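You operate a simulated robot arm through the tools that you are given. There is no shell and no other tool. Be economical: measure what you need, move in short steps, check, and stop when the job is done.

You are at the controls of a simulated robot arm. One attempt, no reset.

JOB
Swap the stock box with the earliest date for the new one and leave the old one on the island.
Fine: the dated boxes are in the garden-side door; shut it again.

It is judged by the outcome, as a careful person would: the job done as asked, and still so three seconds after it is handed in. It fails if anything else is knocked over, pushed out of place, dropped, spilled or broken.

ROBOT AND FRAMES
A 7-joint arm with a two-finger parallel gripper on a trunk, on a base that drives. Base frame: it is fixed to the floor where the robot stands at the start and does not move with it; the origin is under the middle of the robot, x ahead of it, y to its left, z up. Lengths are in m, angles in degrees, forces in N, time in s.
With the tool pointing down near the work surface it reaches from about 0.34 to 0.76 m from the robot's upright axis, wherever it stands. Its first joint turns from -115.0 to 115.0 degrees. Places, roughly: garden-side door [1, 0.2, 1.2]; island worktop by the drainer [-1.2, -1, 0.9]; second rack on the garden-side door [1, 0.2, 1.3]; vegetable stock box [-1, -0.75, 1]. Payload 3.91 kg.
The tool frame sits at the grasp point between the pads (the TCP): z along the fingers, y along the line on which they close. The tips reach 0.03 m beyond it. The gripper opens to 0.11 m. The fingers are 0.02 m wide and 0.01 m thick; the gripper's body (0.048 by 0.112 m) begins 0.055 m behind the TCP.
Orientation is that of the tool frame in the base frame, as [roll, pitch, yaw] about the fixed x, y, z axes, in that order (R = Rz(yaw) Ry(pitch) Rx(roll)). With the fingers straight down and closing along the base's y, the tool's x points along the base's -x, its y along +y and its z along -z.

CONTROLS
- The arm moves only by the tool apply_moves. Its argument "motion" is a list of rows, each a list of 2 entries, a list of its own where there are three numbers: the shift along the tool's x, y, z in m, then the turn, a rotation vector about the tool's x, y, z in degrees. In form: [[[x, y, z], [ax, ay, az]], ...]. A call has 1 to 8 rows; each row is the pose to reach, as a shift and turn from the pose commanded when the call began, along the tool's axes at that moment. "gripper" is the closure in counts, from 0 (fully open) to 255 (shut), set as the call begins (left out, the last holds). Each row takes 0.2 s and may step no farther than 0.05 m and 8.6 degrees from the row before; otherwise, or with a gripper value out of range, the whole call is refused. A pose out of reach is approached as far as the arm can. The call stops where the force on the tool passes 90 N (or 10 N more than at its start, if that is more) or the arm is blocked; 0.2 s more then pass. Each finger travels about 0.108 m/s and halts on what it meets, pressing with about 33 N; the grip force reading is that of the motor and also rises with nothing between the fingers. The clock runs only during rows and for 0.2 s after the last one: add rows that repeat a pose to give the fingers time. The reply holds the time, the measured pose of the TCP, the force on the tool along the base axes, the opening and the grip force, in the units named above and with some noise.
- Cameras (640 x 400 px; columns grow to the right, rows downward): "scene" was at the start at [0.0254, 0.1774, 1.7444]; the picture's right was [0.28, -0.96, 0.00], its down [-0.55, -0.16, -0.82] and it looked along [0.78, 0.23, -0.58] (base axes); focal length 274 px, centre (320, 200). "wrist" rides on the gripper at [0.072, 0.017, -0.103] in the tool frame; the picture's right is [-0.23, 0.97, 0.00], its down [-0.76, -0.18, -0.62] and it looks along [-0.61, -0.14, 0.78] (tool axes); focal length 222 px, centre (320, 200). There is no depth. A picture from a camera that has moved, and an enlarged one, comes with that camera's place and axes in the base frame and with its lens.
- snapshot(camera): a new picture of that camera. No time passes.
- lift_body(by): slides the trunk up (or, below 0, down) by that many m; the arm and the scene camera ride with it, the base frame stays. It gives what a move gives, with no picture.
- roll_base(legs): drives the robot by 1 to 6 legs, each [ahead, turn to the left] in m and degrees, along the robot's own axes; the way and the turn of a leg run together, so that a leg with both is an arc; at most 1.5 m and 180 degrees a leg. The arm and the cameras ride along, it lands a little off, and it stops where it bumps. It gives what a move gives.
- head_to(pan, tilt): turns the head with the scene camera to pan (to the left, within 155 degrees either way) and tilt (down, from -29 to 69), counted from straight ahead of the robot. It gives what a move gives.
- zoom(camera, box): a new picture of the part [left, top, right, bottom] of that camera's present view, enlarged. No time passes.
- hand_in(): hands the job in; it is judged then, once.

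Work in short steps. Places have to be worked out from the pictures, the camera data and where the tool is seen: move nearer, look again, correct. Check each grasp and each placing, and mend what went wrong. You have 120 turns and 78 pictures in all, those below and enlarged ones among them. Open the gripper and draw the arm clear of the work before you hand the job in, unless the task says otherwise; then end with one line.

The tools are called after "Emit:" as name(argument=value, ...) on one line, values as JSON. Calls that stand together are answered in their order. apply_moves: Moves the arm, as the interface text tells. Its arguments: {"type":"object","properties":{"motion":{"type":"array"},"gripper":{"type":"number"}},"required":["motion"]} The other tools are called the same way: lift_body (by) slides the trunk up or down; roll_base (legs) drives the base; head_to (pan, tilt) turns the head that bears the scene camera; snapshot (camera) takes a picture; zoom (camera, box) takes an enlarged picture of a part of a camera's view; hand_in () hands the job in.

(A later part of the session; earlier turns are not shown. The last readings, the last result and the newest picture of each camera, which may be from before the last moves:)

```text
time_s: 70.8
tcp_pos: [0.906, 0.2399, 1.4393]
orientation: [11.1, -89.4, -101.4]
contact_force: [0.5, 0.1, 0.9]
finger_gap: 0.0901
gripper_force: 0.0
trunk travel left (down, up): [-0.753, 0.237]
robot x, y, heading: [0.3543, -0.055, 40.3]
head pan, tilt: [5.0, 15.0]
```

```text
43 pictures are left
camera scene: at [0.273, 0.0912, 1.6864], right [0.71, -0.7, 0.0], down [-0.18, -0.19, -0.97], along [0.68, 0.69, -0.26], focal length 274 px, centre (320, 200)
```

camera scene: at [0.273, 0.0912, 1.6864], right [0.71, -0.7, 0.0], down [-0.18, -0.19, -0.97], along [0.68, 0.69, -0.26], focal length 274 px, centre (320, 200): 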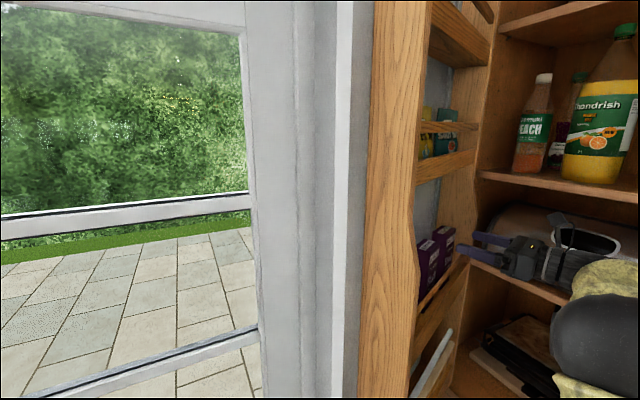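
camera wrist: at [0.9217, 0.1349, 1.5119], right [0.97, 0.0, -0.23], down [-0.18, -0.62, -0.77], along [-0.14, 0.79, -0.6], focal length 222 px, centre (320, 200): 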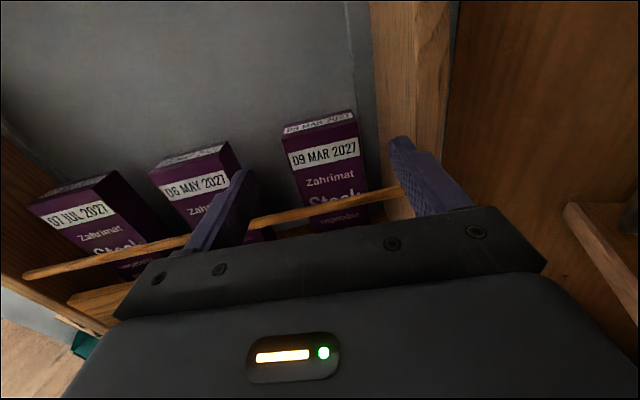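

The box front is at y≈0.302 and about 25 mm deep, with its centre at x≈0.907. I'll narrow the opening to about 0.078 to clear the upright, then advance so the tips span the box.

Emit:
apply_moves(motion=[[[0, -0.001, 0], [0, 0, 0]], [[0, -0.001, 0.02], [0, 0, 0]], [[0, -0.001, 0.04], [0, 0, 0]], [[0, -0.001, 0.056], [0, 0, 0]]], gripper=74)

Emit:
snapshot(camera="wrist")

```text
time_s: 71.8
tcp_pos: [0.9055, 0.2937, 1.4412]
orientation: [12.0, -89.4, -102.2]
contact_force: [-0.5, 0.3, 0.7]
finger_gap: 0.0781
gripper_force: 0.0
trunk travel left (down, up): [-0.753, 0.237]
robot x, y, heading: [0.352, -0.0526, 40.2]
head pan, tilt: [5.0, 15.0]
```

```text
42 pictures are left
camera wrist: at [0.9213, 0.1901, 1.5122], right [0.97, 0.0, -0.23], down [-0.18, -0.61, -0.77], along [-0.14, 0.79, -0.6], focal length 222 px, centre (320, 200)
```

wrist: 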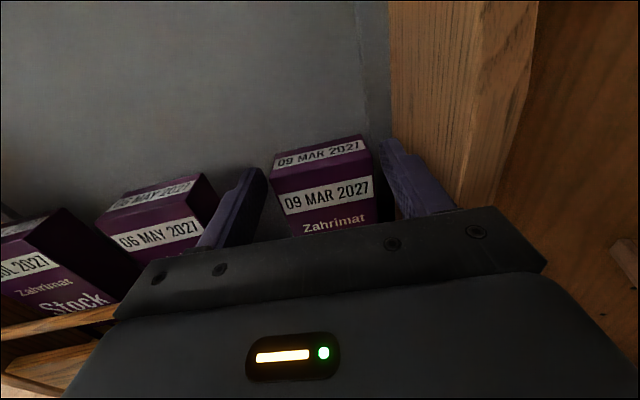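

The fingers straddle the MAR box cleanly. I'll close now.

Emit:
apply_moves(motion=[[[0, 0, 0], [0, 0, 0]], [[0, 0, 0], [0, 0, 0]], [[0, 0, 0], [0, 0, 0]]], gripper=160)

```text
time_s: 72.6
tcp_pos: [0.906, 0.2932, 1.4416]
orientation: [13.7, -89.4, -103.9]
contact_force: [1.0, -0.5, 2.8]
finger_gap: 0.0596
gripper_force: 32.9
trunk travel left (down, up): [-0.753, 0.237]
robot x, y, heading: [0.3504, -0.0592, 40.0]
head pan, tilt: [5.0, 15.0]
```

The grip is firm with a 60 mm gap. The rail top is at about 1.405 and the box bottom at about 1.305, with the upper rack at about 1.607, so I'll lift 0.12 straight up with the trunk.

Emit:
lift_body(by=0.06)

Emit:
snapshot(camera="wrist")

Emit:
snapshot(camera="scene")

```text
time_s: 73.6
tcp_pos: [0.9067, 0.2928, 1.5013]
orientation: [11.1, -89.4, -101.3]
contact_force: [-0.5, 0.2, -1.7]
finger_gap: 0.0598
gripper_force: 33.3
trunk travel left (down, up): [-0.813, 0.177]
robot x, y, heading: [0.3499, -0.0544, 40.2]
head pan, tilt: [5.0, 15.0]
```

```text
41 pictures are left
camera wrist: at [0.9217, 0.1895, 1.572], right [0.97, 0.0, -0.23], down [-0.18, -0.61, -0.77], along [-0.14, 0.79, -0.6], focal length 222 px, centre (320, 200)
```

wrist: 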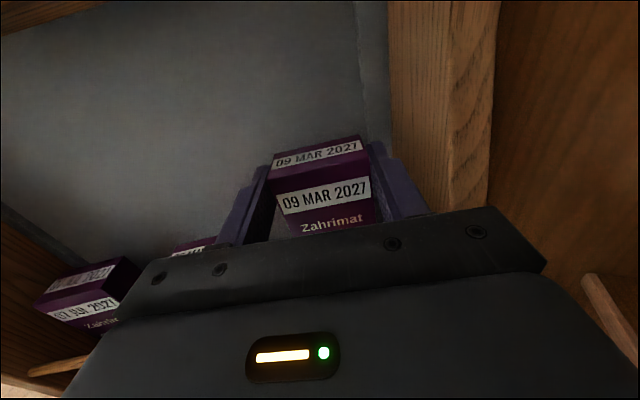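

```text
40 pictures are left
camera scene: at [0.2737, 0.0898, 1.7465], right [0.71, -0.7, 0.0], down [-0.18, -0.18, -0.97], along [0.68, 0.69, -0.26], focal length 274 px, centre (320, 200)
```

scene: 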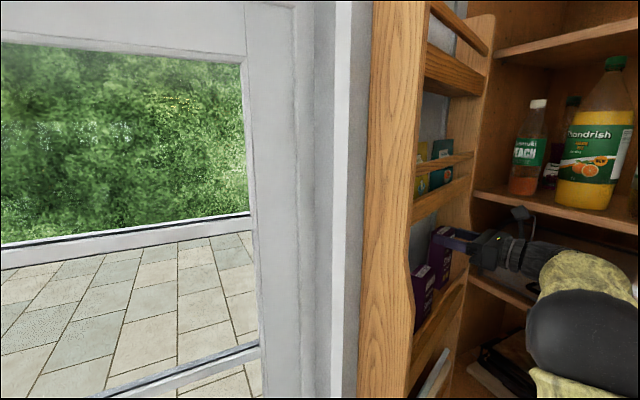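

The box is rising with the gripper and nothing touches. I'll lift the rest.

Emit:
lift_body(by=0.055)

Emit:
zoom(camera="scene", box=[380, 150, 580, 390])

```text
time_s: 74.5
tcp_pos: [0.9055, 0.2929, 1.5553]
orientation: [11.2, -89.3, -101.4]
contact_force: [-0.1, 0.2, -1.7]
finger_gap: 0.0598
gripper_force: 33.0
trunk travel left (down, up): [-0.868, 0.122]
robot x, y, heading: [0.3476, -0.0539, 40.3]
head pan, tilt: [5.0, 15.0]
```

```text
1.67 times, centred on (480, 270) of scene
camera zoom: at [0.2737, 0.0898, 1.8016], right [0.71, -0.7, 0.0], down [-0.18, -0.18, -0.97], along [0.68, 0.69, -0.26], focal length 457 px, centre (53, 83)
```

zoom: 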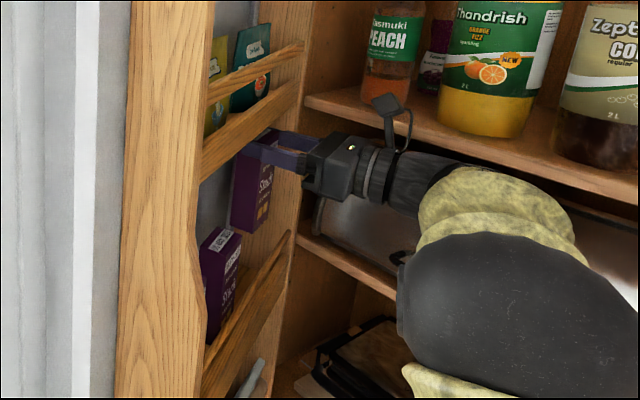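

The box bottom is at about 1.42, just above the rail at about 1.405. I'll raise another 12 mm, then draw it straight out along -Y.

Emit:
lift_body(by=0.012)

Emit:
apply_moves(motion=[[[0, 0, -0.03], [0, 0, 0]], [[0, 0, -0.06], [0, 0, 0]], [[0, 0, -0.09], [0, 0, 0]], [[0, -0.01, -0.12], [0, 0, 0]], [[0, -0.03, -0.15], [0, 0, 0]], [[0, -0.06, -0.18], [0, 0, 0]], [[0, -0.09, -0.21], [0, 0, 0]], [[0, -0.12, -0.24], [0, 0, 0]]])

Emit:
snapshot(camera="wrist")

Emit:
snapshot(camera="scene")

```text
time_s: 75.1
tcp_pos: [0.9062, 0.2921, 1.5671]
orientation: [11.4, -89.3, -101.6]
contact_force: [-0.8, -0.2, -1.8]
finger_gap: 0.0597
gripper_force: 32.9
trunk travel left (down, up): [-0.88, 0.11]
robot x, y, heading: [0.352, -0.0498, 40.3]
head pan, tilt: [5.0, 15.0]
```

```text
time_s: 76.9
tcp_pos: [0.7829, 0.0514, 1.5638]
orientation: [15.1, -89.3, -105.4]
contact_force: [-0.2, -0.8, -1.5]
finger_gap: 0.0594
gripper_force: 33.4
trunk travel left (down, up): [-0.88, 0.11]
robot x, y, heading: [0.3533, -0.0565, 40.6]
head pan, tilt: [5.0, 15.0]
```

```text
38 pictures are left
camera wrist: at [0.799, -0.0521, 1.6359], right [0.97, 0.0, -0.22], down [-0.18, -0.61, -0.77], along [-0.14, 0.79, -0.6], focal length 222 px, centre (320, 200)
```

wrist: 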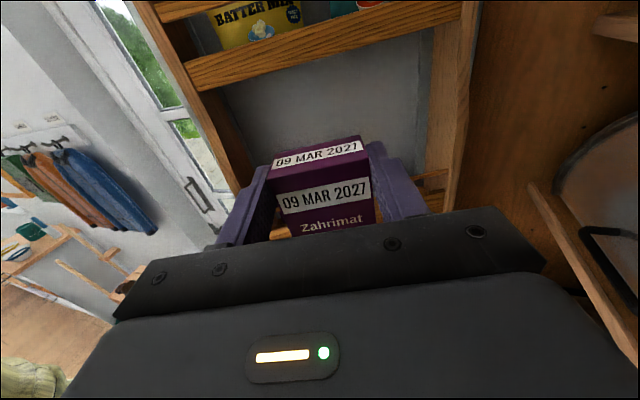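

```text
37 pictures are left
camera scene: at [0.2716, 0.0883, 1.8136], right [0.71, -0.7, 0.0], down [-0.18, -0.18, -0.97], along [0.68, 0.69, -0.26], focal length 274 px, centre (320, 200)
```

scene: 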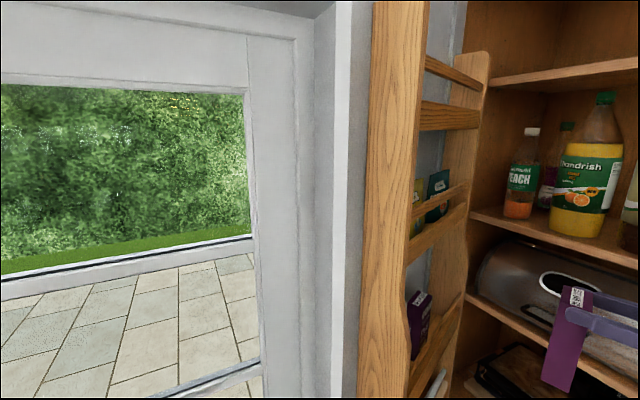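

The box is out and clear. I'll back up 0.2 m, then yaw the tool in line with the robot so it is compact for driving.

Emit:
roll_base(legs=[[-0.2, 0]])

Emit:
apply_moves(motion=[[[0, -0.008, 0.03], [-8, 0, 0]], [[0, -0.016, 0.06], [-16, 0, 0]], [[0, -0.024, 0.09], [-24, 0, 0]], [[0, -0.033, 0.12], [-32, 0, 0]], [[0, -0.041, 0.15], [-40, 0, 0]], [[0, -0.05, 0.175], [-48, 0, 0]]])

Emit:
head_to(pan=-25, tilt=35)

Emit:
snapshot(camera="scene")

```text
time_s: 78.5
tcp_pos: [0.6308, -0.0767, 1.5653]
orientation: [14.9, -89.4, -105.0]
contact_force: [-0.4, -0.8, -1.1]
finger_gap: 0.0596
gripper_force: 32.9
trunk travel left (down, up): [-0.88, 0.11]
robot x, y, heading: [0.1951, -0.1858, 40.2]
head pan, tilt: [5.0, 15.0]
```

```text
time_s: 79.9
tcp_pos: [0.5803, 0.101, 1.5657]
orientation: [-28.3, -89.6, -109.9]
contact_force: [-0.3, -0.2, -1.8]
finger_gap: 0.0596
gripper_force: 32.8
trunk travel left (down, up): [-0.88, 0.11]
robot x, y, heading: [0.1978, -0.1873, 40.6]
head pan, tilt: [5.0, 15.0]
```

```text
time_s: 80.9
tcp_pos: [0.5818, 0.0996, 1.566]
orientation: [-34.5, -89.4, -103.4]
contact_force: [-0.1, 0.3, -2.1]
finger_gap: 0.0594
gripper_force: 32.9
trunk travel left (down, up): [-0.88, 0.11]
robot x, y, heading: [0.1989, -0.1818, 40.2]
head pan, tilt: [-25.0, 35.0]
```

```text
36 pictures are left
camera scene: at [0.1389, -0.0839, 1.7816], right [0.27, -0.96, 0.0], down [-0.55, -0.15, -0.82], along [0.79, 0.22, -0.57], focal length 274 px, centre (320, 200)
```

scene: 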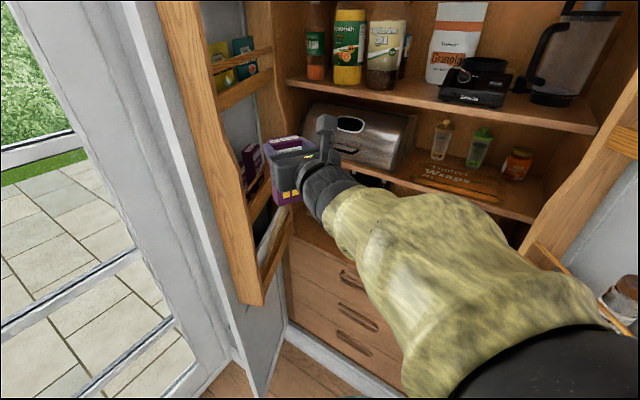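

The elbow is on the right, near the other door. I'll look there before turning.

Emit:
head_to(pan=-80, tilt=45)

Emit:
snapshot(camera="scene")

```text
time_s: 82.1
tcp_pos: [0.5815, 0.1003, 1.5652]
orientation: [-35.0, -89.4, -102.9]
contact_force: [-0.2, 0.8, -1.3]
finger_gap: 0.0593
gripper_force: 32.9
trunk travel left (down, up): [-0.88, 0.11]
robot x, y, heading: [0.1958, -0.1847, 40.5]
head pan, tilt: [-80.0, 45.0]
```

```text
35 pictures are left
camera scene: at [0.1167, -0.1591, 1.7668], right [-0.64, -0.77, 0.0], down [-0.55, 0.45, -0.71], along [0.55, -0.45, -0.71], focal length 274 px, centre (320, 200)
```

scene: 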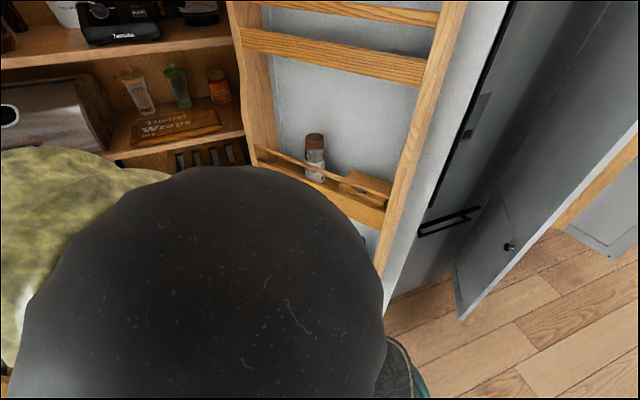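

What I took for the elbow is the shoulder ball near the robot's axis, so turning right is safe. I'll turn right, reverse, turn to the island and approach it with the box held high.

Emit:
roll_base(legs=[[0, -55], [-0.36, 0], [0, -125], [0.3, 0]])

Emit:
head_to(pan=0, tilt=40)

Emit:
snapshot(camera="scene")

```text
time_s: 93.7
tcp_pos: [-0.7626, -0.57, 1.5659]
orientation: [-36.1, -89.4, 77.7]
contact_force: [-0.1, -0.2, -2.1]
finger_gap: 0.0593
gripper_force: 33.0
trunk travel left (down, up): [-0.88, 0.11]
robot x, y, heading: [-0.378, -0.2875, -139.2]
head pan, tilt: [-80.0, 45.0]
```

```text
time_s: 95.3
tcp_pos: [-0.7614, -0.5699, 1.5659]
orientation: [-36.3, -89.4, 77.9]
contact_force: [0.3, 0.2, -1.8]
finger_gap: 0.0595
gripper_force: 32.7
trunk travel left (down, up): [-0.88, 0.11]
robot x, y, heading: [-0.3819, -0.2862, -139.6]
head pan, tilt: [0.0, 40.0]
```

```text
34 pictures are left
camera scene: at [-0.2986, -0.4193, 1.774], right [-0.65, 0.76, 0.0], down [0.49, 0.42, -0.77], along [-0.58, -0.5, -0.64], focal length 274 px, centre (320, 200)
```

scene: 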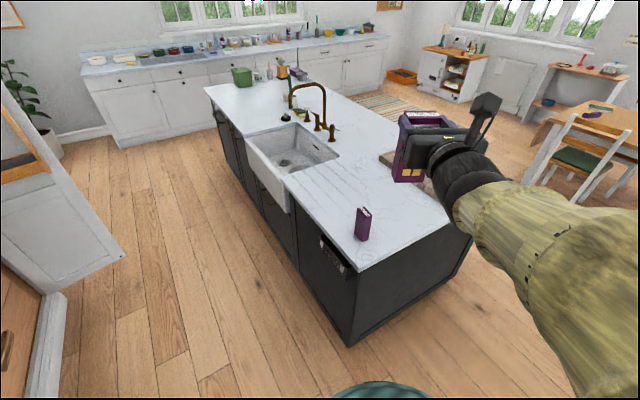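

The new box is at about (-0.987, -0.788). I'll put the old one beside it at about (-1.15, -0.72), so I'll drive a little closer and lower the trunk.

Emit:
roll_base(legs=[[0.17, 0]])

Emit:
lift_body(by=-0.3)

Emit:
snapshot(camera="wrist")

Emit:
snapshot(camera="scene")

```text
time_s: 96.7
tcp_pos: [-0.8938, -0.6834, 1.564]
orientation: [-41.0, -89.5, 82.8]
contact_force: [0.1, -0.8, -1.7]
finger_gap: 0.0595
gripper_force: 33.0
trunk travel left (down, up): [-0.88, 0.11]
robot x, y, heading: [-0.5101, -0.3952, -139.7]
head pan, tilt: [0.0, 40.0]
```

```text
time_s: 99.7
tcp_pos: [-0.8923, -0.6816, 1.2654]
orientation: [-37.0, -89.3, 78.8]
contact_force: [0.6, 0.4, -2.3]
finger_gap: 0.0595
gripper_force: 32.8
trunk travel left (down, up): [-0.58, 0.41]
robot x, y, heading: [-0.5059, -0.3962, -139.6]
head pan, tilt: [0.0, 40.0]
```

```text
33 pictures are left
camera wrist: at [-0.8271, -0.5995, 1.337], right [-0.65, 0.72, -0.23], down [0.58, 0.28, -0.77], along [-0.49, -0.63, -0.6], focal length 222 px, centre (320, 200)
```

wrist: 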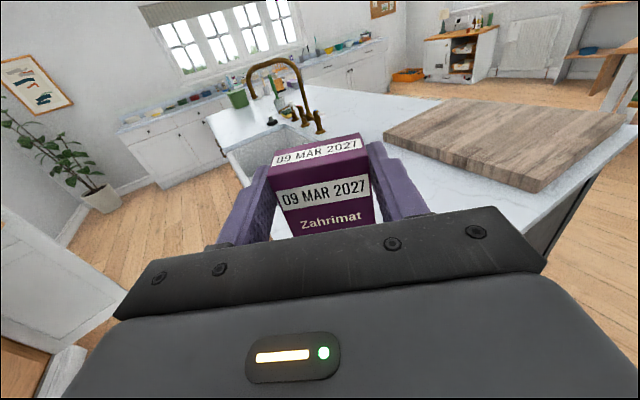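

```text
32 pictures are left
camera scene: at [-0.4287, -0.5303, 1.474], right [-0.65, 0.76, 0.0], down [0.49, 0.42, -0.77], along [-0.58, -0.5, -0.64], focal length 274 px, centre (320, 200)
```

scene: 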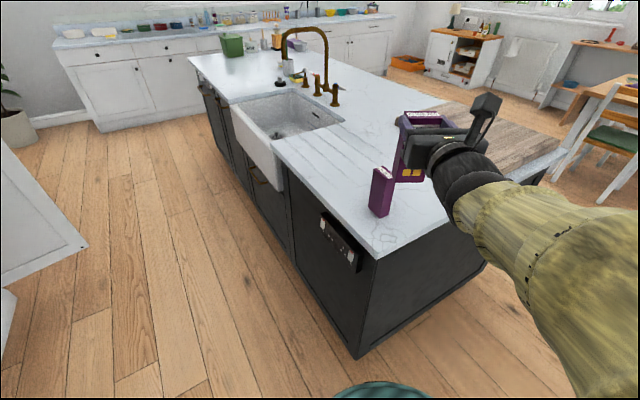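

I'll zoom in on the new box for its exact pose.

Emit:
zoom(camera="scene", box=[330, 90, 490, 260])

```text
2.35 times, centred on (410, 175) of scene
camera zoom: at [-0.4287, -0.5303, 1.474], right [-0.65, 0.76, 0.0], down [0.49, 0.42, -0.77], along [-0.58, -0.5, -0.64], focal length 645 px, centre (108, 259)
```

zoom: 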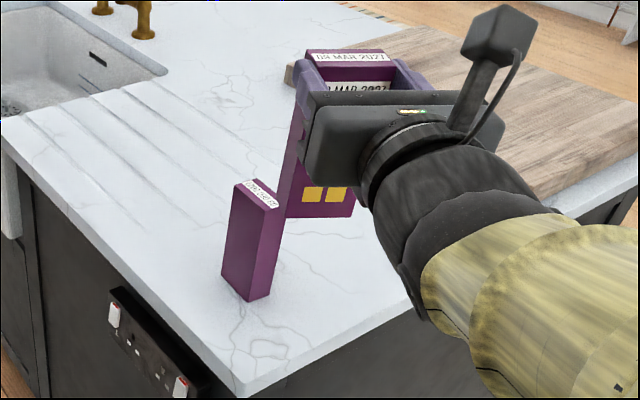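

The new box stands at about (-1.005, -0.797) with its width along the island. I'll set the old box down first at about (-1.15, -0.68), moving sideways and out while still high.

Emit:
apply_moves(motion=[[[0, 0.029, 0.03], [0, 0, 0]], [[0, 0.058, 0.06], [0, 0, 0]], [[0, 0.087, 0.09], [0, 0, 0]], [[0, 0.116, 0.125], [0, 0, 0]], [[0, 0.145, 0.16], [0, 0, 0]], [[0, 0.174, 0.19], [0, 0, 0]]])

Emit:
lift_body(by=-0.17)

Emit:
snapshot(camera="scene")

```text
time_s: 101.1
tcp_pos: [-1.1524, -0.6794, 1.2652]
orientation: [-42.7, -89.6, 84.6]
contact_force: [-0.1, -0.3, -0.3]
finger_gap: 0.0594
gripper_force: 32.8
trunk travel left (down, up): [-0.58, 0.41]
robot x, y, heading: [-0.5066, -0.3999, -139.7]
head pan, tilt: [0.0, 40.0]
```

```text
time_s: 103.1
tcp_pos: [-1.1514, -0.6781, 1.0956]
orientation: [-37.3, -89.4, 79.0]
contact_force: [0.6, -0.1, -1.5]
finger_gap: 0.0593
gripper_force: 32.7
trunk travel left (down, up): [-0.41, 0.58]
robot x, y, heading: [-0.5085, -0.395, -139.5]
head pan, tilt: [0.0, 40.0]
```

```text
30 pictures are left
camera scene: at [-0.4288, -0.5302, 1.304], right [-0.65, 0.76, 0.0], down [0.49, 0.42, -0.77], along [-0.58, -0.5, -0.64], focal length 274 px, centre (320, 200)
```

scene: 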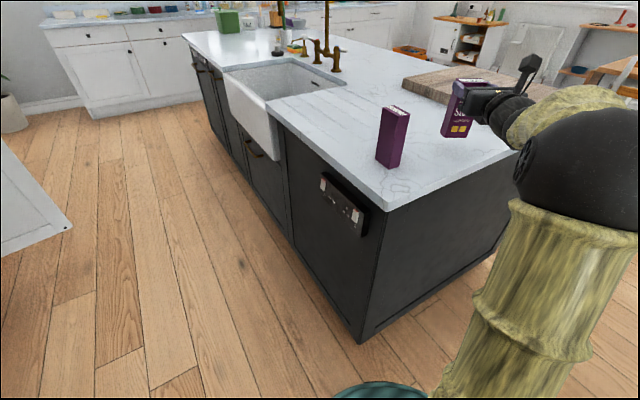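

The box is over a clear spot on the island with its bottom at about z≈0.96. I'll lower gently in two stages.

Emit:
apply_moves(motion=[[[-0.01, 0, 0], [0, 0, 0]], [[-0.02, 0, 0], [0, 0, 0]], [[-0.03, 0, 0], [0, 0, 0]]])

Emit:
zoom(camera="scene", box=[370, 60, 530, 200])

```text
time_s: 103.9
tcp_pos: [-1.1512, -0.6798, 1.0652]
orientation: [-34.9, -89.5, 76.9]
contact_force: [0.0, 0.4, -1.1]
finger_gap: 0.0594
gripper_force: 33.0
trunk travel left (down, up): [-0.41, 0.58]
robot x, y, heading: [-0.5104, -0.3974, -139.7]
head pan, tilt: [0.0, 40.0]
```

```text
2.86 times, centred on (450, 130) of scene
camera zoom: at [-0.4289, -0.5303, 1.304], right [-0.65, 0.76, 0.0], down [0.49, 0.42, -0.77], along [-0.58, -0.5, -0.64], focal length 784 px, centre (-51, 400)
```

zoom: 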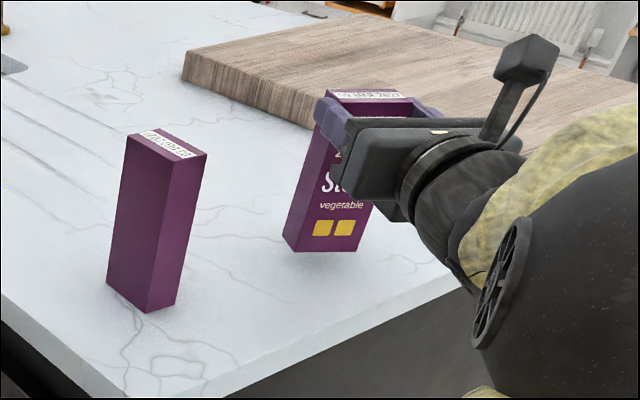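

It's almost touching. I'll lower in millimetre steps until the force shows contact.

Emit:
apply_moves(motion=[[[-0.004, 0, 0], [0, 0, 0]], [[-0.007, 0, 0], [0, 0, 0]]])

Emit:
apply_moves(motion=[[[-0.003, 0, 0], [0, 0, 0]]])

```text
time_s: 104.5
tcp_pos: [-1.1513, -0.682, 1.0591]
orientation: [-38.6, -89.4, 80.4]
contact_force: [0.9, 0.1, -1.8]
finger_gap: 0.0594
gripper_force: 32.9
trunk travel left (down, up): [-0.41, 0.58]
robot x, y, heading: [-0.5089, -0.3969, -139.5]
head pan, tilt: [0.0, 40.0]
```

```text
time_s: 104.9
tcp_pos: [-1.1503, -0.6798, 1.0561]
orientation: [-39.2, -89.4, 81.0]
contact_force: [0.2, -0.5, -0.9]
finger_gap: 0.0592
gripper_force: 33.4
trunk travel left (down, up): [-0.41, 0.58]
robot x, y, heading: [-0.5075, -0.3994, -139.6]
head pan, tilt: [0.0, 40.0]
```

No contact yet, so I'll keep going down in small steps.

Emit:
apply_moves(motion=[[[-0.003, 0, 0], [0, 0, 0]]])

Emit:
apply_moves(motion=[[[-0.003, 0, 0], [0, 0, 0]]])

Emit:
apply_moves(motion=[[[-0.003, 0, 0], [0, 0, 0]]])

Emit:
zoom(camera="scene", box=[370, 60, 530, 200])

```text
time_s: 105.3
tcp_pos: [-1.1515, -0.6794, 1.0522]
orientation: [-37.9, -89.5, 79.6]
contact_force: [1.4, -0.6, -1.5]
finger_gap: 0.0595
gripper_force: 32.9
trunk travel left (down, up): [-0.41, 0.58]
robot x, y, heading: [-0.5075, -0.3951, -139.6]
head pan, tilt: [0.0, 40.0]
```

```text
time_s: 105.7
tcp_pos: [-1.1501, -0.6806, 1.05]
orientation: [-36.4, -89.5, 78.2]
contact_force: [-0.4, 0.0, -0.9]
finger_gap: 0.0595
gripper_force: 33.3
trunk travel left (down, up): [-0.41, 0.58]
robot x, y, heading: [-0.5093, -0.3983, -139.7]
head pan, tilt: [0.0, 40.0]
```

```text
time_s: 106.1
tcp_pos: [-1.151, -0.6794, 1.0482]
orientation: [-28.3, -89.2, 70.2]
contact_force: [-0.5, -0.2, 1.2]
finger_gap: 0.0593
gripper_force: 32.3
trunk travel left (down, up): [-0.41, 0.58]
robot x, y, heading: [-0.5091, -0.3962, -139.9]
head pan, tilt: [0.0, 40.0]
```

```text
2.86 times, centred on (450, 130) of scene
camera zoom: at [-0.4287, -0.5303, 1.3041], right [-0.65, 0.76, 0.0], down [0.49, 0.42, -0.77], along [-0.58, -0.5, -0.64], focal length 784 px, centre (-51, 400)
```

zoom: 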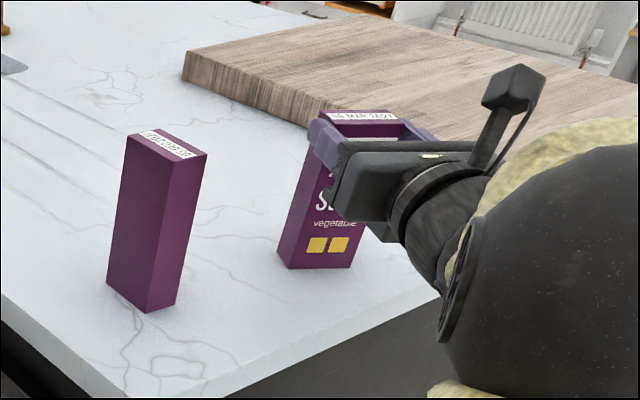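

The force turned positive, so the box is standing at TCP z≈1.048. I'll release and back straight out.

Emit:
apply_moves(motion=[[[0, 0, 0], [0, 0, 0]], [[0, 0, 0], [0, 0, 0]]], gripper=50)

Emit:
apply_moves(motion=[[[0, 0, -0.03], [0, 0, 0]], [[0, 0, -0.06], [0, 0, 0]], [[0, 0, -0.1], [0, 0, 0]], [[0.02, 0, -0.14], [0, 0, 0]], [[0.04, 0, -0.18], [0, 0, 0]]])

Emit:
lift_body(by=0.3)

Emit:
snapshot(camera="wrist")

Emit:
snapshot(camera="scene")

```text
time_s: 106.7
tcp_pos: [-1.1519, -0.6797, 1.0474]
orientation: [-36.9, -89.3, 78.8]
contact_force: [-0.4, 0.5, -0.2]
finger_gap: 0.0886
gripper_force: 0.1
trunk travel left (down, up): [-0.41, 0.58]
robot x, y, heading: [-0.5077, -0.3988, -139.6]
head pan, tilt: [0.0, 40.0]
```

```text
time_s: 107.9
tcp_pos: [-1.0151, -0.5591, 1.0845]
orientation: [-38.1, -89.6, 79.9]
contact_force: [-0.2, -0.6, -0.2]
finger_gap: 0.0882
gripper_force: 0.1
trunk travel left (down, up): [-0.41, 0.58]
robot x, y, heading: [-0.5084, -0.3959, -139.5]
head pan, tilt: [0.0, 40.0]
```

```text
time_s: 110.9
tcp_pos: [-1.016, -0.5594, 1.3846]
orientation: [-36.6, -89.4, 78.4]
contact_force: [0.4, -1.6, -0.5]
finger_gap: 0.0883
gripper_force: 0.1
trunk travel left (down, up): [-0.71, 0.28]
robot x, y, heading: [-0.5106, -0.3959, -139.5]
head pan, tilt: [0.0, 40.0]
```

```text
27 pictures are left
camera wrist: at [-0.951, -0.4766, 1.4563], right [-0.65, 0.72, -0.23], down [0.58, 0.28, -0.77], along [-0.49, -0.63, -0.6], focal length 222 px, centre (320, 200)
```

wrist: 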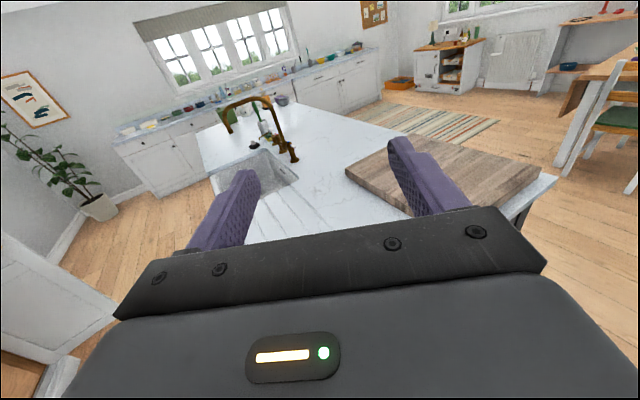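

```text
26 pictures are left
camera scene: at [-0.4287, -0.5302, 1.604], right [-0.65, 0.76, 0.0], down [0.49, 0.42, -0.77], along [-0.58, -0.5, -0.64], focal length 274 px, centre (320, 200)
```

scene: 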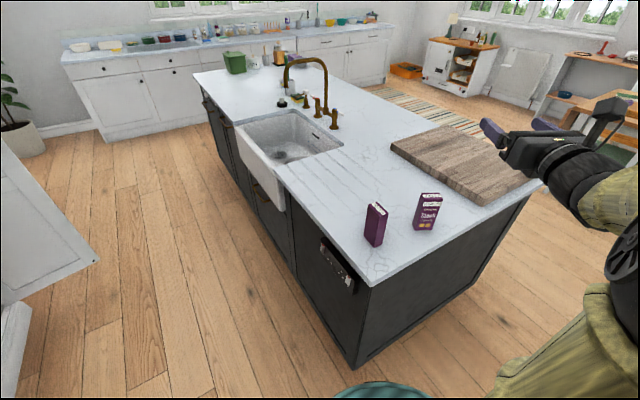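

The old box stands well on the island. The new box's plain back faces us, so its front faces away. I'll pick it up by its thickness from heading about -110°, turn it and set it down, then regrip it from the front. First I'll line up.

Emit:
apply_moves(motion=[[[0, -0.03, 0.009], [7.15, 0, 0]], [[0, -0.06, 0.018], [14.3, 0, 0]], [[0, -0.09, 0.028], [21.45, 0, 0]], [[0, -0.117, 0.037], [28.6, 0, 0]]], gripper=80)

Emit:
lift_body(by=-0.25)

Emit:
snapshot(camera="wrist")

```text
time_s: 111.9
tcp_pos: [-0.9658, -0.6716, 1.3853]
orientation: [-10.2, -89.4, 80.7]
contact_force: [0.3, -0.3, 0.7]
finger_gap: 0.0757
gripper_force: 0.1
trunk travel left (down, up): [-0.71, 0.28]
robot x, y, heading: [-0.5059, -0.3959, -139.4]
head pan, tilt: [0.0, 40.0]
```

```text
time_s: 114.4
tcp_pos: [-0.9663, -0.6713, 1.1355]
orientation: [-7.9, -89.4, 78.5]
contact_force: [0.1, 0.4, -0.6]
finger_gap: 0.0755
gripper_force: 0.0
trunk travel left (down, up): [-0.46, 0.53]
robot x, y, heading: [-0.5124, -0.3981, -139.6]
head pan, tilt: [0.0, 40.0]
```

```text
25 pictures are left
camera wrist: at [-0.9482, -0.5667, 1.2072], right [-0.92, 0.32, -0.23], down [0.37, 0.52, -0.77], along [-0.13, -0.79, -0.6], focal length 222 px, centre (320, 200)
```

wrist: 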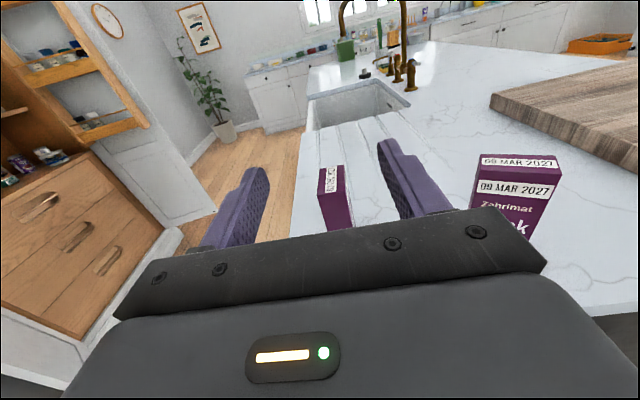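

The box is well aligned between the fingers, centred at about (-1.007, -0.790). I'll lower 0.09 and advance.

Emit:
apply_moves(motion=[[[-0.03, 0, 0], [0, 0, 0]], [[-0.06, 0, 0], [0, 0, 0]], [[-0.09, 0, 0], [0, 0, 0]], [[-0.09, 0, 0.03], [0, 0, 0]], [[-0.09, 0, 0.06], [0, 0, 0]], [[-0.09, 0, 0.09], [0, 0, 0]], [[-0.09, 0, 0.12], [0, 0, 0]]])

Emit:
snapshot(camera="wrist")

```text
time_s: 116.0
tcp_pos: [-1.008, -0.7843, 1.046]
orientation: [-9.2, -89.4, 79.5]
contact_force: [-0.2, 0.0, 1.0]
finger_gap: 0.0757
gripper_force: 0.0
trunk travel left (down, up): [-0.46, 0.53]
robot x, y, heading: [-0.51, -0.397, -139.7]
head pan, tilt: [0.0, 40.0]
```

```text
24 pictures are left
camera wrist: at [-0.9894, -0.6804, 1.1178], right [-0.92, 0.32, -0.23], down [0.37, 0.52, -0.77], along [-0.13, -0.79, -0.6], focal length 222 px, centre (320, 200)
```

wrist: 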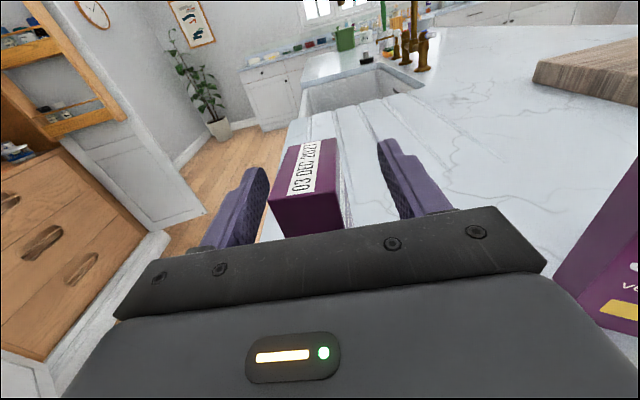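

The label's reading direction confirms the front faces the right side of the tool. I'll close on the thickness.

Emit:
apply_moves(motion=[[[0, 0, 0], [0, 0, 0]], [[0, 0, 0], [0, 0, 0]], [[0, 0, 0], [0, 0, 0]], [[0, 0, 0], [0, 0, 0]]], gripper=240)

Emit:
lift_body(by=0.1)

```text
time_s: 117.0
tcp_pos: [-1.0071, -0.7841, 1.0468]
orientation: [-7.6, -89.5, 78.0]
contact_force: [0.3, -0.5, 0.7]
finger_gap: 0.0339
gripper_force: 33.6
trunk travel left (down, up): [-0.46, 0.53]
robot x, y, heading: [-0.5121, -0.3951, -139.4]
head pan, tilt: [0.0, 40.0]
```

```text
time_s: 118.4
tcp_pos: [-1.0074, -0.7838, 1.1463]
orientation: [-9.3, -89.4, 79.8]
contact_force: [-0.3, -0.5, -1.3]
finger_gap: 0.0338
gripper_force: 32.3
trunk travel left (down, up): [-0.56, 0.43]
robot x, y, heading: [-0.5076, -0.3956, -139.3]
head pan, tilt: [0.0, 40.0]
```

It's held at 34 mm and lifted. Now I'll rotate the tool about 85° clockwise in place.

Emit:
apply_moves(motion=[[[0, 0, 0], [-8.5, 0, 0]], [[0, 0, 0], [-17, 0, 0]], [[0, 0, 0], [-25.5, 0, 0]], [[0, 0, 0], [-34, 0, 0]], [[0, 0, 0], [-42.5, 0, 0]], [[0, 0, 0], [-51, 0, 0]], [[0, 0, 0], [-59.5, 0, 0]], [[0, 0, 0], [-68, 0, 0]]])

Emit:
apply_moves(motion=[[[0, 0, 0], [-8.5, 0, 0]], [[0, 0, 0], [-17, 0, 0]]])

Emit:
snapshot(camera="scene")

```text
time_s: 120.2
tcp_pos: [-1.0054, -0.7869, 1.1471]
orientation: [-70.1, -89.3, 72.5]
contact_force: [-0.4, 0.2, -2.3]
finger_gap: 0.0341
gripper_force: 33.2
trunk travel left (down, up): [-0.56, 0.43]
robot x, y, heading: [-0.5112, -0.3964, -139.4]
head pan, tilt: [0.0, 40.0]
```

```text
time_s: 120.8
tcp_pos: [-1.0078, -0.7855, 1.1469]
orientation: [-86.0, -89.3, 71.3]
contact_force: [0.6, -0.3, -1.7]
finger_gap: 0.034
gripper_force: 33.5
trunk travel left (down, up): [-0.56, 0.43]
robot x, y, heading: [-0.5104, -0.3983, -139.2]
head pan, tilt: [0.0, 40.0]
```

```text
23 pictures are left
camera scene: at [-0.4286, -0.5313, 1.4539], right [-0.65, 0.76, 0.0], down [0.49, 0.42, -0.77], along [-0.58, -0.5, -0.64], focal length 274 px, centre (320, 200)
```

scene: 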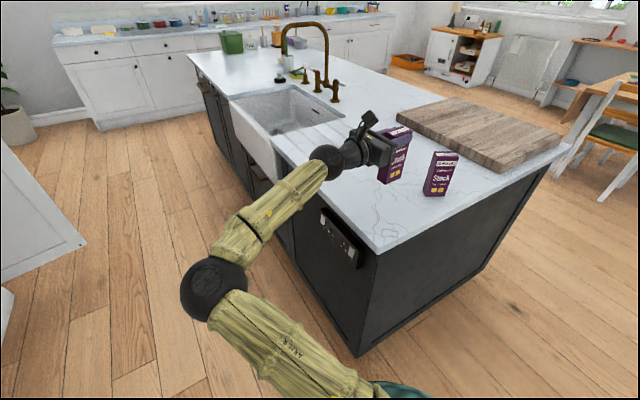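

The front now faces us. I'll lower it back to standing height and release.

Emit:
lift_body(by=-0.096)

Emit:
apply_moves(motion=[[[-0.003, 0, 0], [0, 0, 0]]])

```text
time_s: 122.1
tcp_pos: [-1.0081, -0.7842, 1.0504]
orientation: [-93.4, -89.4, 78.8]
contact_force: [-0.3, -0.2, -1.7]
finger_gap: 0.0338
gripper_force: 32.6
trunk travel left (down, up): [-0.464, 0.526]
robot x, y, heading: [-0.5082, -0.3981, -139.7]
head pan, tilt: [0.0, 40.0]
```

```text
time_s: 122.5
tcp_pos: [-1.0085, -0.785, 1.0476]
orientation: [-82.1, -89.4, 67.7]
contact_force: [-1.4, 0.5, 2.5]
finger_gap: 0.0336
gripper_force: 33.0
trunk travel left (down, up): [-0.464, 0.526]
robot x, y, heading: [-0.5054, -0.3939, -139.6]
head pan, tilt: [0.0, 40.0]
```

Contact felt. I'll release and withdraw straight back, then go up.

Emit:
apply_moves(motion=[[[0, 0, 0], [0, 0, 0]], [[0, 0, 0], [0, 0, 0]]], gripper=100)

Emit:
apply_moves(motion=[[[0, 0, -0.03], [0, 0, 0]], [[0, 0, -0.06], [0, 0, 0]], [[0, 0, -0.1], [0, 0, 0]], [[0, 0, -0.13], [0, 0, 0]]])

Emit:
lift_body(by=0.25)

```text
time_s: 123.1
tcp_pos: [-1.0078, -0.7831, 1.0476]
orientation: [-93.0, -89.3, 78.5]
contact_force: [0.1, -0.2, 0.5]
finger_gap: 0.067
gripper_force: 0.0
trunk travel left (down, up): [-0.464, 0.526]
robot x, y, heading: [-0.5067, -0.3962, -139.6]
head pan, tilt: [0.0, 40.0]
```

```text
time_s: 124.1
tcp_pos: [-0.8826, -0.8178, 1.0473]
orientation: [-91.9, -89.4, 77.3]
contact_force: [0.0, 0.0, 0.7]
finger_gap: 0.0669
gripper_force: 0.1
trunk travel left (down, up): [-0.464, 0.526]
robot x, y, heading: [-0.5113, -0.3987, -139.3]
head pan, tilt: [0.0, 40.0]
```

```text
time_s: 126.7
tcp_pos: [-0.8829, -0.8173, 1.2972]
orientation: [-92.5, -89.4, 77.9]
contact_force: [-0.7, 0.7, -1.0]
finger_gap: 0.0669
gripper_force: 0.0
trunk travel left (down, up): [-0.714, 0.276]
robot x, y, heading: [-0.5093, -0.3995, -139.3]
head pan, tilt: [0.0, 40.0]
```

I'll move over to face the front of the box, rotating the tool 90° back to heading about -105.5°.

Emit:
apply_moves(motion=[[[0, 0.018, 0.017], [8.4, 0, 0]], [[0, 0.037, 0.034], [16.8, 0, 0]], [[0, 0.055, 0.051], [25.2, 0, 0]], [[0, 0.074, 0.068], [33.6, 0, 0]], [[0, 0.092, 0.085], [42, 0, 0]], [[0, 0.111, 0.102], [50.4, 0, 0]], [[0, 0.13, 0.119], [58.8, 0, 0]], [[0, 0.148, 0.1355], [67.2, 0, 0]]], gripper=55)

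Emit:
apply_moves(motion=[[[0, 0, 0], [7.6, 0, 0]], [[0, 0, 0], [15.2, 0, 0]], [[0, 0, 0], [22.8, 0, 0]]])

Emit:
lift_body(by=-0.17)

Emit:
snapshot(camera="wrist")

```text
time_s: 128.4
tcp_pos: [-0.977, -0.6385, 1.2937]
orientation: [-32.6, -89.4, 85.5]
contact_force: [-0.2, -1.0, -0.3]
finger_gap: 0.086
gripper_force: 0.1
trunk travel left (down, up): [-0.714, 0.276]
robot x, y, heading: [-0.5058, -0.3951, -139.5]
head pan, tilt: [0.0, 40.0]
```

```text
time_s: 129.2
tcp_pos: [-0.9757, -0.6383, 1.2949]
orientation: [1.8, -89.4, 73.7]
contact_force: [-0.8, -0.1, -0.5]
finger_gap: 0.0858
gripper_force: 0.0
trunk travel left (down, up): [-0.714, 0.276]
robot x, y, heading: [-0.5139, -0.3971, -139.6]
head pan, tilt: [0.0, 40.0]
```

```text
time_s: 131.2
tcp_pos: [-0.9759, -0.6407, 1.1261]
orientation: [-2.2, -89.4, 77.7]
contact_force: [0.4, -0.7, 0.7]
finger_gap: 0.0862
gripper_force: 0.0
trunk travel left (down, up): [-0.544, 0.446]
robot x, y, heading: [-0.5059, -0.3988, -139.3]
head pan, tilt: [0.0, 40.0]
```

```text
22 pictures are left
camera wrist: at [-0.9665, -0.5344, 1.1966], right [-0.94, 0.24, -0.23], down [0.33, 0.55, -0.77], along [-0.06, -0.8, -0.6], focal length 222 px, centre (320, 200)
```

wrist: 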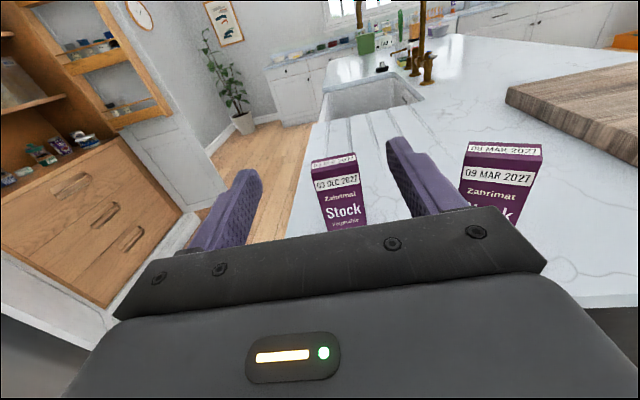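

The new box, 03 DEC 2027, faces us and is centred laterally, with its front about 0.125 m ahead. I'll lower to the matching grip height, advance 0.115 and close.

Emit:
apply_moves(motion=[[[-0.026, 0, 0], [0, 0, 0]], [[-0.052, 0, 0], [0, 0, 0]], [[-0.078, 0, 0], [0, 0, 0]], [[-0.078, 0, 0.03], [0, 0, 0]], [[-0.078, 0, 0.06], [0, 0, 0]], [[-0.078, 0, 0.09], [0, 0, 0]], [[-0.078, 0, 0.115], [0, 0, 0]]])

Emit:
snapshot(camera="wrist")

```text
time_s: 132.8
tcp_pos: [-1.0054, -0.7525, 1.0496]
orientation: [-0.6, -89.4, 75.8]
contact_force: [-0.4, -0.2, 0.0]
finger_gap: 0.0859
gripper_force: 0.1
trunk travel left (down, up): [-0.544, 0.446]
robot x, y, heading: [-0.51, -0.3974, -139.5]
head pan, tilt: [0.0, 40.0]
```

```text
21 pictures are left
camera wrist: at [-0.996, -0.6468, 1.1197], right [-0.94, 0.24, -0.23], down [0.33, 0.55, -0.77], along [-0.06, -0.8, -0.6], focal length 222 px, centre (320, 200)
```

wrist: 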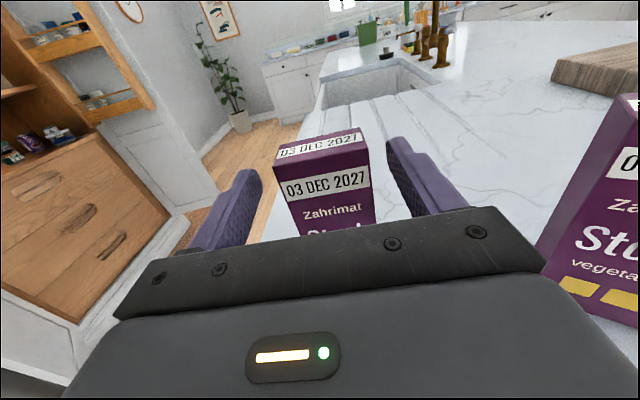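

Compared with the earlier grip view, I need about 7 mm more depth. I'll advance and close.

Emit:
apply_moves(motion=[[[0, 0, 0.008], [0, 0, 0]]])

Emit:
apply_moves(motion=[[[0, 0, 0], [0, 0, 0]], [[0, 0, 0], [0, 0, 0]], [[0, 0, 0], [0, 0, 0]]], gripper=160)

Emit:
lift_body(by=0.4)

Emit:
snapshot(camera="wrist")

```text
time_s: 133.2
tcp_pos: [-1.0082, -0.7601, 1.0483]
orientation: [-3.8, -89.4, 79.2]
contact_force: [0.9, 0.2, 0.3]
finger_gap: 0.0863
gripper_force: 0.0
trunk travel left (down, up): [-0.544, 0.446]
robot x, y, heading: [-0.5138, -0.3994, -139.5]
head pan, tilt: [0.0, 40.0]
```

```text
time_s: 134.0
tcp_pos: [-1.0066, -0.7607, 1.0479]
orientation: [-1.3, -89.4, 76.8]
contact_force: [-1.0, -0.4, 1.2]
finger_gap: 0.0593
gripper_force: 32.9
trunk travel left (down, up): [-0.544, 0.446]
robot x, y, heading: [-0.5072, -0.3996, -139.5]
head pan, tilt: [0.0, 40.0]
```

```text
time_s: 137.8
tcp_pos: [-1.0077, -0.7601, 1.4479]
orientation: [-3.3, -89.4, 78.8]
contact_force: [-0.2, -0.6, -2.0]
finger_gap: 0.0596
gripper_force: 32.8
trunk travel left (down, up): [-0.944, 0.046]
robot x, y, heading: [-0.5094, -0.395, -139.5]
head pan, tilt: [0.0, 40.0]
```

```text
20 pictures are left
camera wrist: at [-0.9982, -0.6545, 1.5196], right [-0.94, 0.24, -0.23], down [0.33, 0.55, -0.77], along [-0.06, -0.8, -0.6], focal length 222 px, centre (320, 200)
```

wrist: 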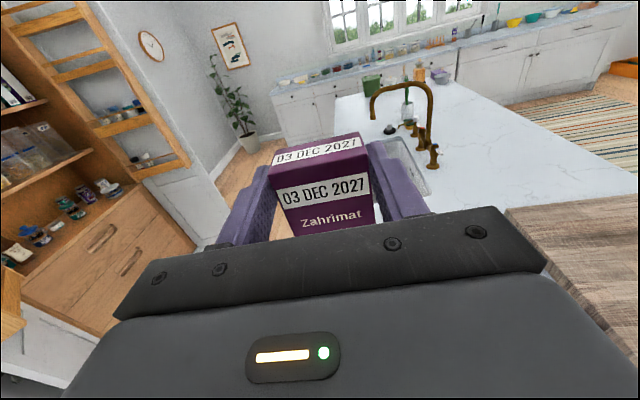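

The new box is held just as the old one was. I'll retract into the compact driving pose, raising 0.12 and yawing back in line, and then drive the route in reverse.

Emit:
apply_moves(motion=[[[0.024, -0.016, -0.024], [-6.8, 0, 0]], [[0.048, -0.032, -0.048], [-13.6, 0, 0]], [[0.072, -0.048, -0.072], [-20.4, 0, 0]], [[0.096, -0.065, -0.096], [-27.2, 0, 0]], [[0.12, -0.081, -0.12], [-34, 0, 0]]])

Emit:
roll_base(legs=[[-0.46, 0], [0, 124.5]])

```text
time_s: 139.0
tcp_pos: [-0.8944, -0.661, 1.5685]
orientation: [-26.3, -89.5, 67.7]
contact_force: [0.5, -1.0, -2.2]
finger_gap: 0.0591
gripper_force: 32.4
trunk travel left (down, up): [-0.944, 0.046]
robot x, y, heading: [-0.5022, -0.3976, -139.5]
head pan, tilt: [0.0, 40.0]
```

```text
time_s: 147.0
tcp_pos: [0.2828, -0.2625, 1.5685]
orientation: [-37.4, -89.4, -156.0]
contact_force: [-1.2, -0.4, -1.7]
finger_gap: 0.0594
gripper_force: 32.9
trunk travel left (down, up): [-0.944, 0.046]
robot x, y, heading: [-0.16, -0.0998, -14.5]
head pan, tilt: [0.0, 40.0]
```

I'll drive in, turn to 40° and look.

Emit:
roll_base(legs=[[0.365, 0], [0, 54.8]])

Emit:
head_to(pan=5, tilt=25)

Emit:
snapshot(camera="scene")

```text
time_s: 151.8
tcp_pos: [0.5837, 0.0769, 1.5675]
orientation: [-37.2, -89.4, -101.5]
contact_force: [0.6, -0.7, -0.1]
finger_gap: 0.0409
gripper_force: 0.1
trunk travel left (down, up): [-0.944, 0.046]
robot x, y, heading: [0.1951, -0.184, 40.4]
head pan, tilt: [0.0, 40.0]
```

```text
time_s: 152.5
tcp_pos: [0.5841, 0.0765, 1.5683]
orientation: [-37.5, -89.3, -101.2]
contact_force: [1.2, 0.1, 0.2]
finger_gap: 0.0408
gripper_force: 0.1
trunk travel left (down, up): [-0.944, 0.046]
robot x, y, heading: [0.1966, -0.1889, 40.2]
head pan, tilt: [5.0, 25.0]
```

```text
19 pictures are left
camera scene: at [0.1161, -0.0449, 1.8613], right [0.71, -0.7, 0.0], down [-0.3, -0.3, -0.91], along [0.64, 0.65, -0.42], focal length 274 px, centre (320, 200)
```

scene: 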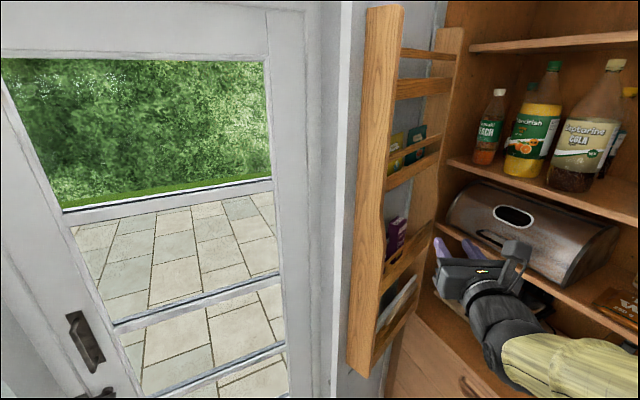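

The gap fell to 41 mm with no grip force, so the box has been lost on the last drive. I need to find it, so I'll look down and to the right.

Emit:
head_to(pan=-60, tilt=50)

Emit:
snapshot(camera="scene")

```text
time_s: 153.9
tcp_pos: [0.5847, 0.0768, 1.5678]
orientation: [-37.3, -89.4, -101.4]
contact_force: [-0.2, -0.6, -0.4]
finger_gap: 0.0412
gripper_force: 0.1
trunk travel left (down, up): [-0.944, 0.046]
robot x, y, heading: [0.1985, -0.1878, 40.1]
head pan, tilt: [-60.0, 50.0]
```

```text
18 pictures are left
camera scene: at [0.1239, -0.1363, 1.8239], right [-0.33, -0.94, 0.0], down [-0.72, 0.26, -0.64], along [0.61, -0.21, -0.77], focal length 274 px, centre (320, 200)
```

scene: 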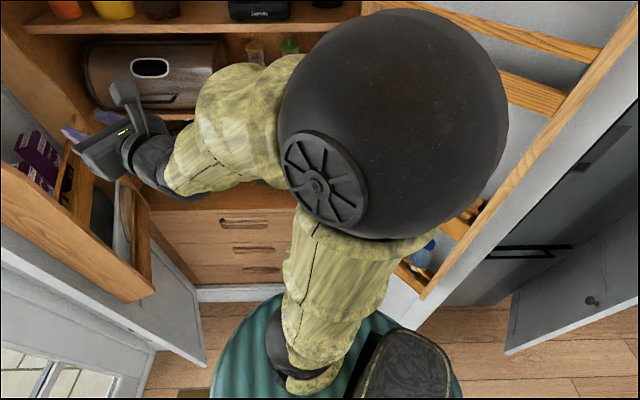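

I can't see it in this view. I'll look further round to the right and straight down ahead.

Emit:
head_to(pan=-110, tilt=50)

Emit:
snapshot(camera="scene")

Emit:
head_to(pan=0, tilt=62)

Emit:
snapshot(camera="scene")

```text
time_s: 155.1
tcp_pos: [0.5851, 0.0777, 1.5685]
orientation: [-37.5, -89.5, -101.2]
contact_force: [0.0, -0.9, -0.4]
finger_gap: 0.0409
gripper_force: 0.0
trunk travel left (down, up): [-0.944, 0.046]
robot x, y, heading: [0.197, -0.1896, 40.5]
head pan, tilt: [-110.0, 50.0]
```

```text
17 pictures are left
camera scene: at [0.0783, -0.1827, 1.8239], right [-0.94, -0.35, 0.0], down [-0.27, 0.72, -0.64], along [0.22, -0.6, -0.77], focal length 274 px, centre (320, 200)
```

scene: 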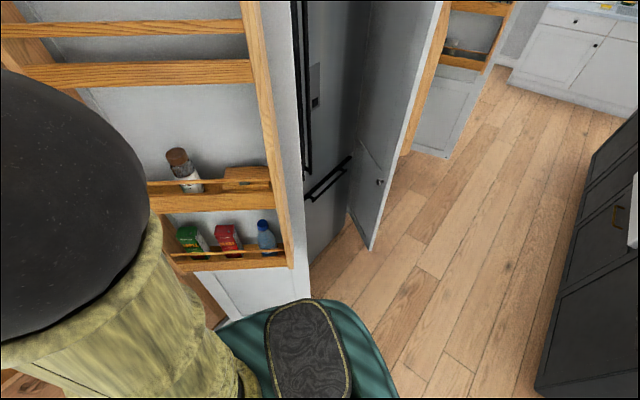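

```text
time_s: 156.9
tcp_pos: [0.5851, 0.0765, 1.568]
orientation: [-37.4, -89.5, -101.3]
contact_force: [-0.7, -0.5, 0.2]
finger_gap: 0.0406
gripper_force: 0.1
trunk travel left (down, up): [-0.944, 0.046]
robot x, y, heading: [0.1942, -0.1879, 40.5]
head pan, tilt: [0.0, 62.0]
```

```text
16 pictures are left
camera scene: at [0.1003, -0.0689, 1.809], right [0.65, -0.76, 0.0], down [-0.67, -0.57, -0.47], along [0.36, 0.3, -0.88], focal length 274 px, centre (320, 200)
```

scene: 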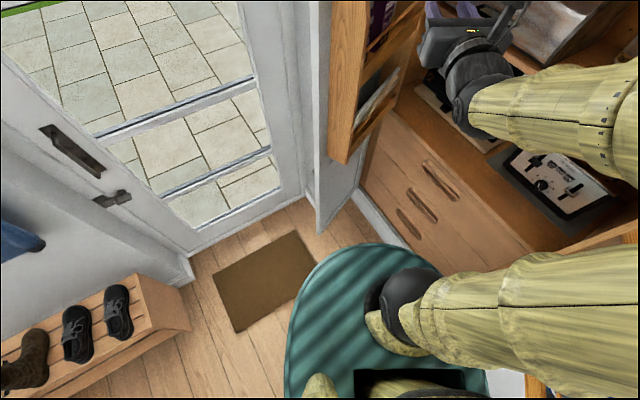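

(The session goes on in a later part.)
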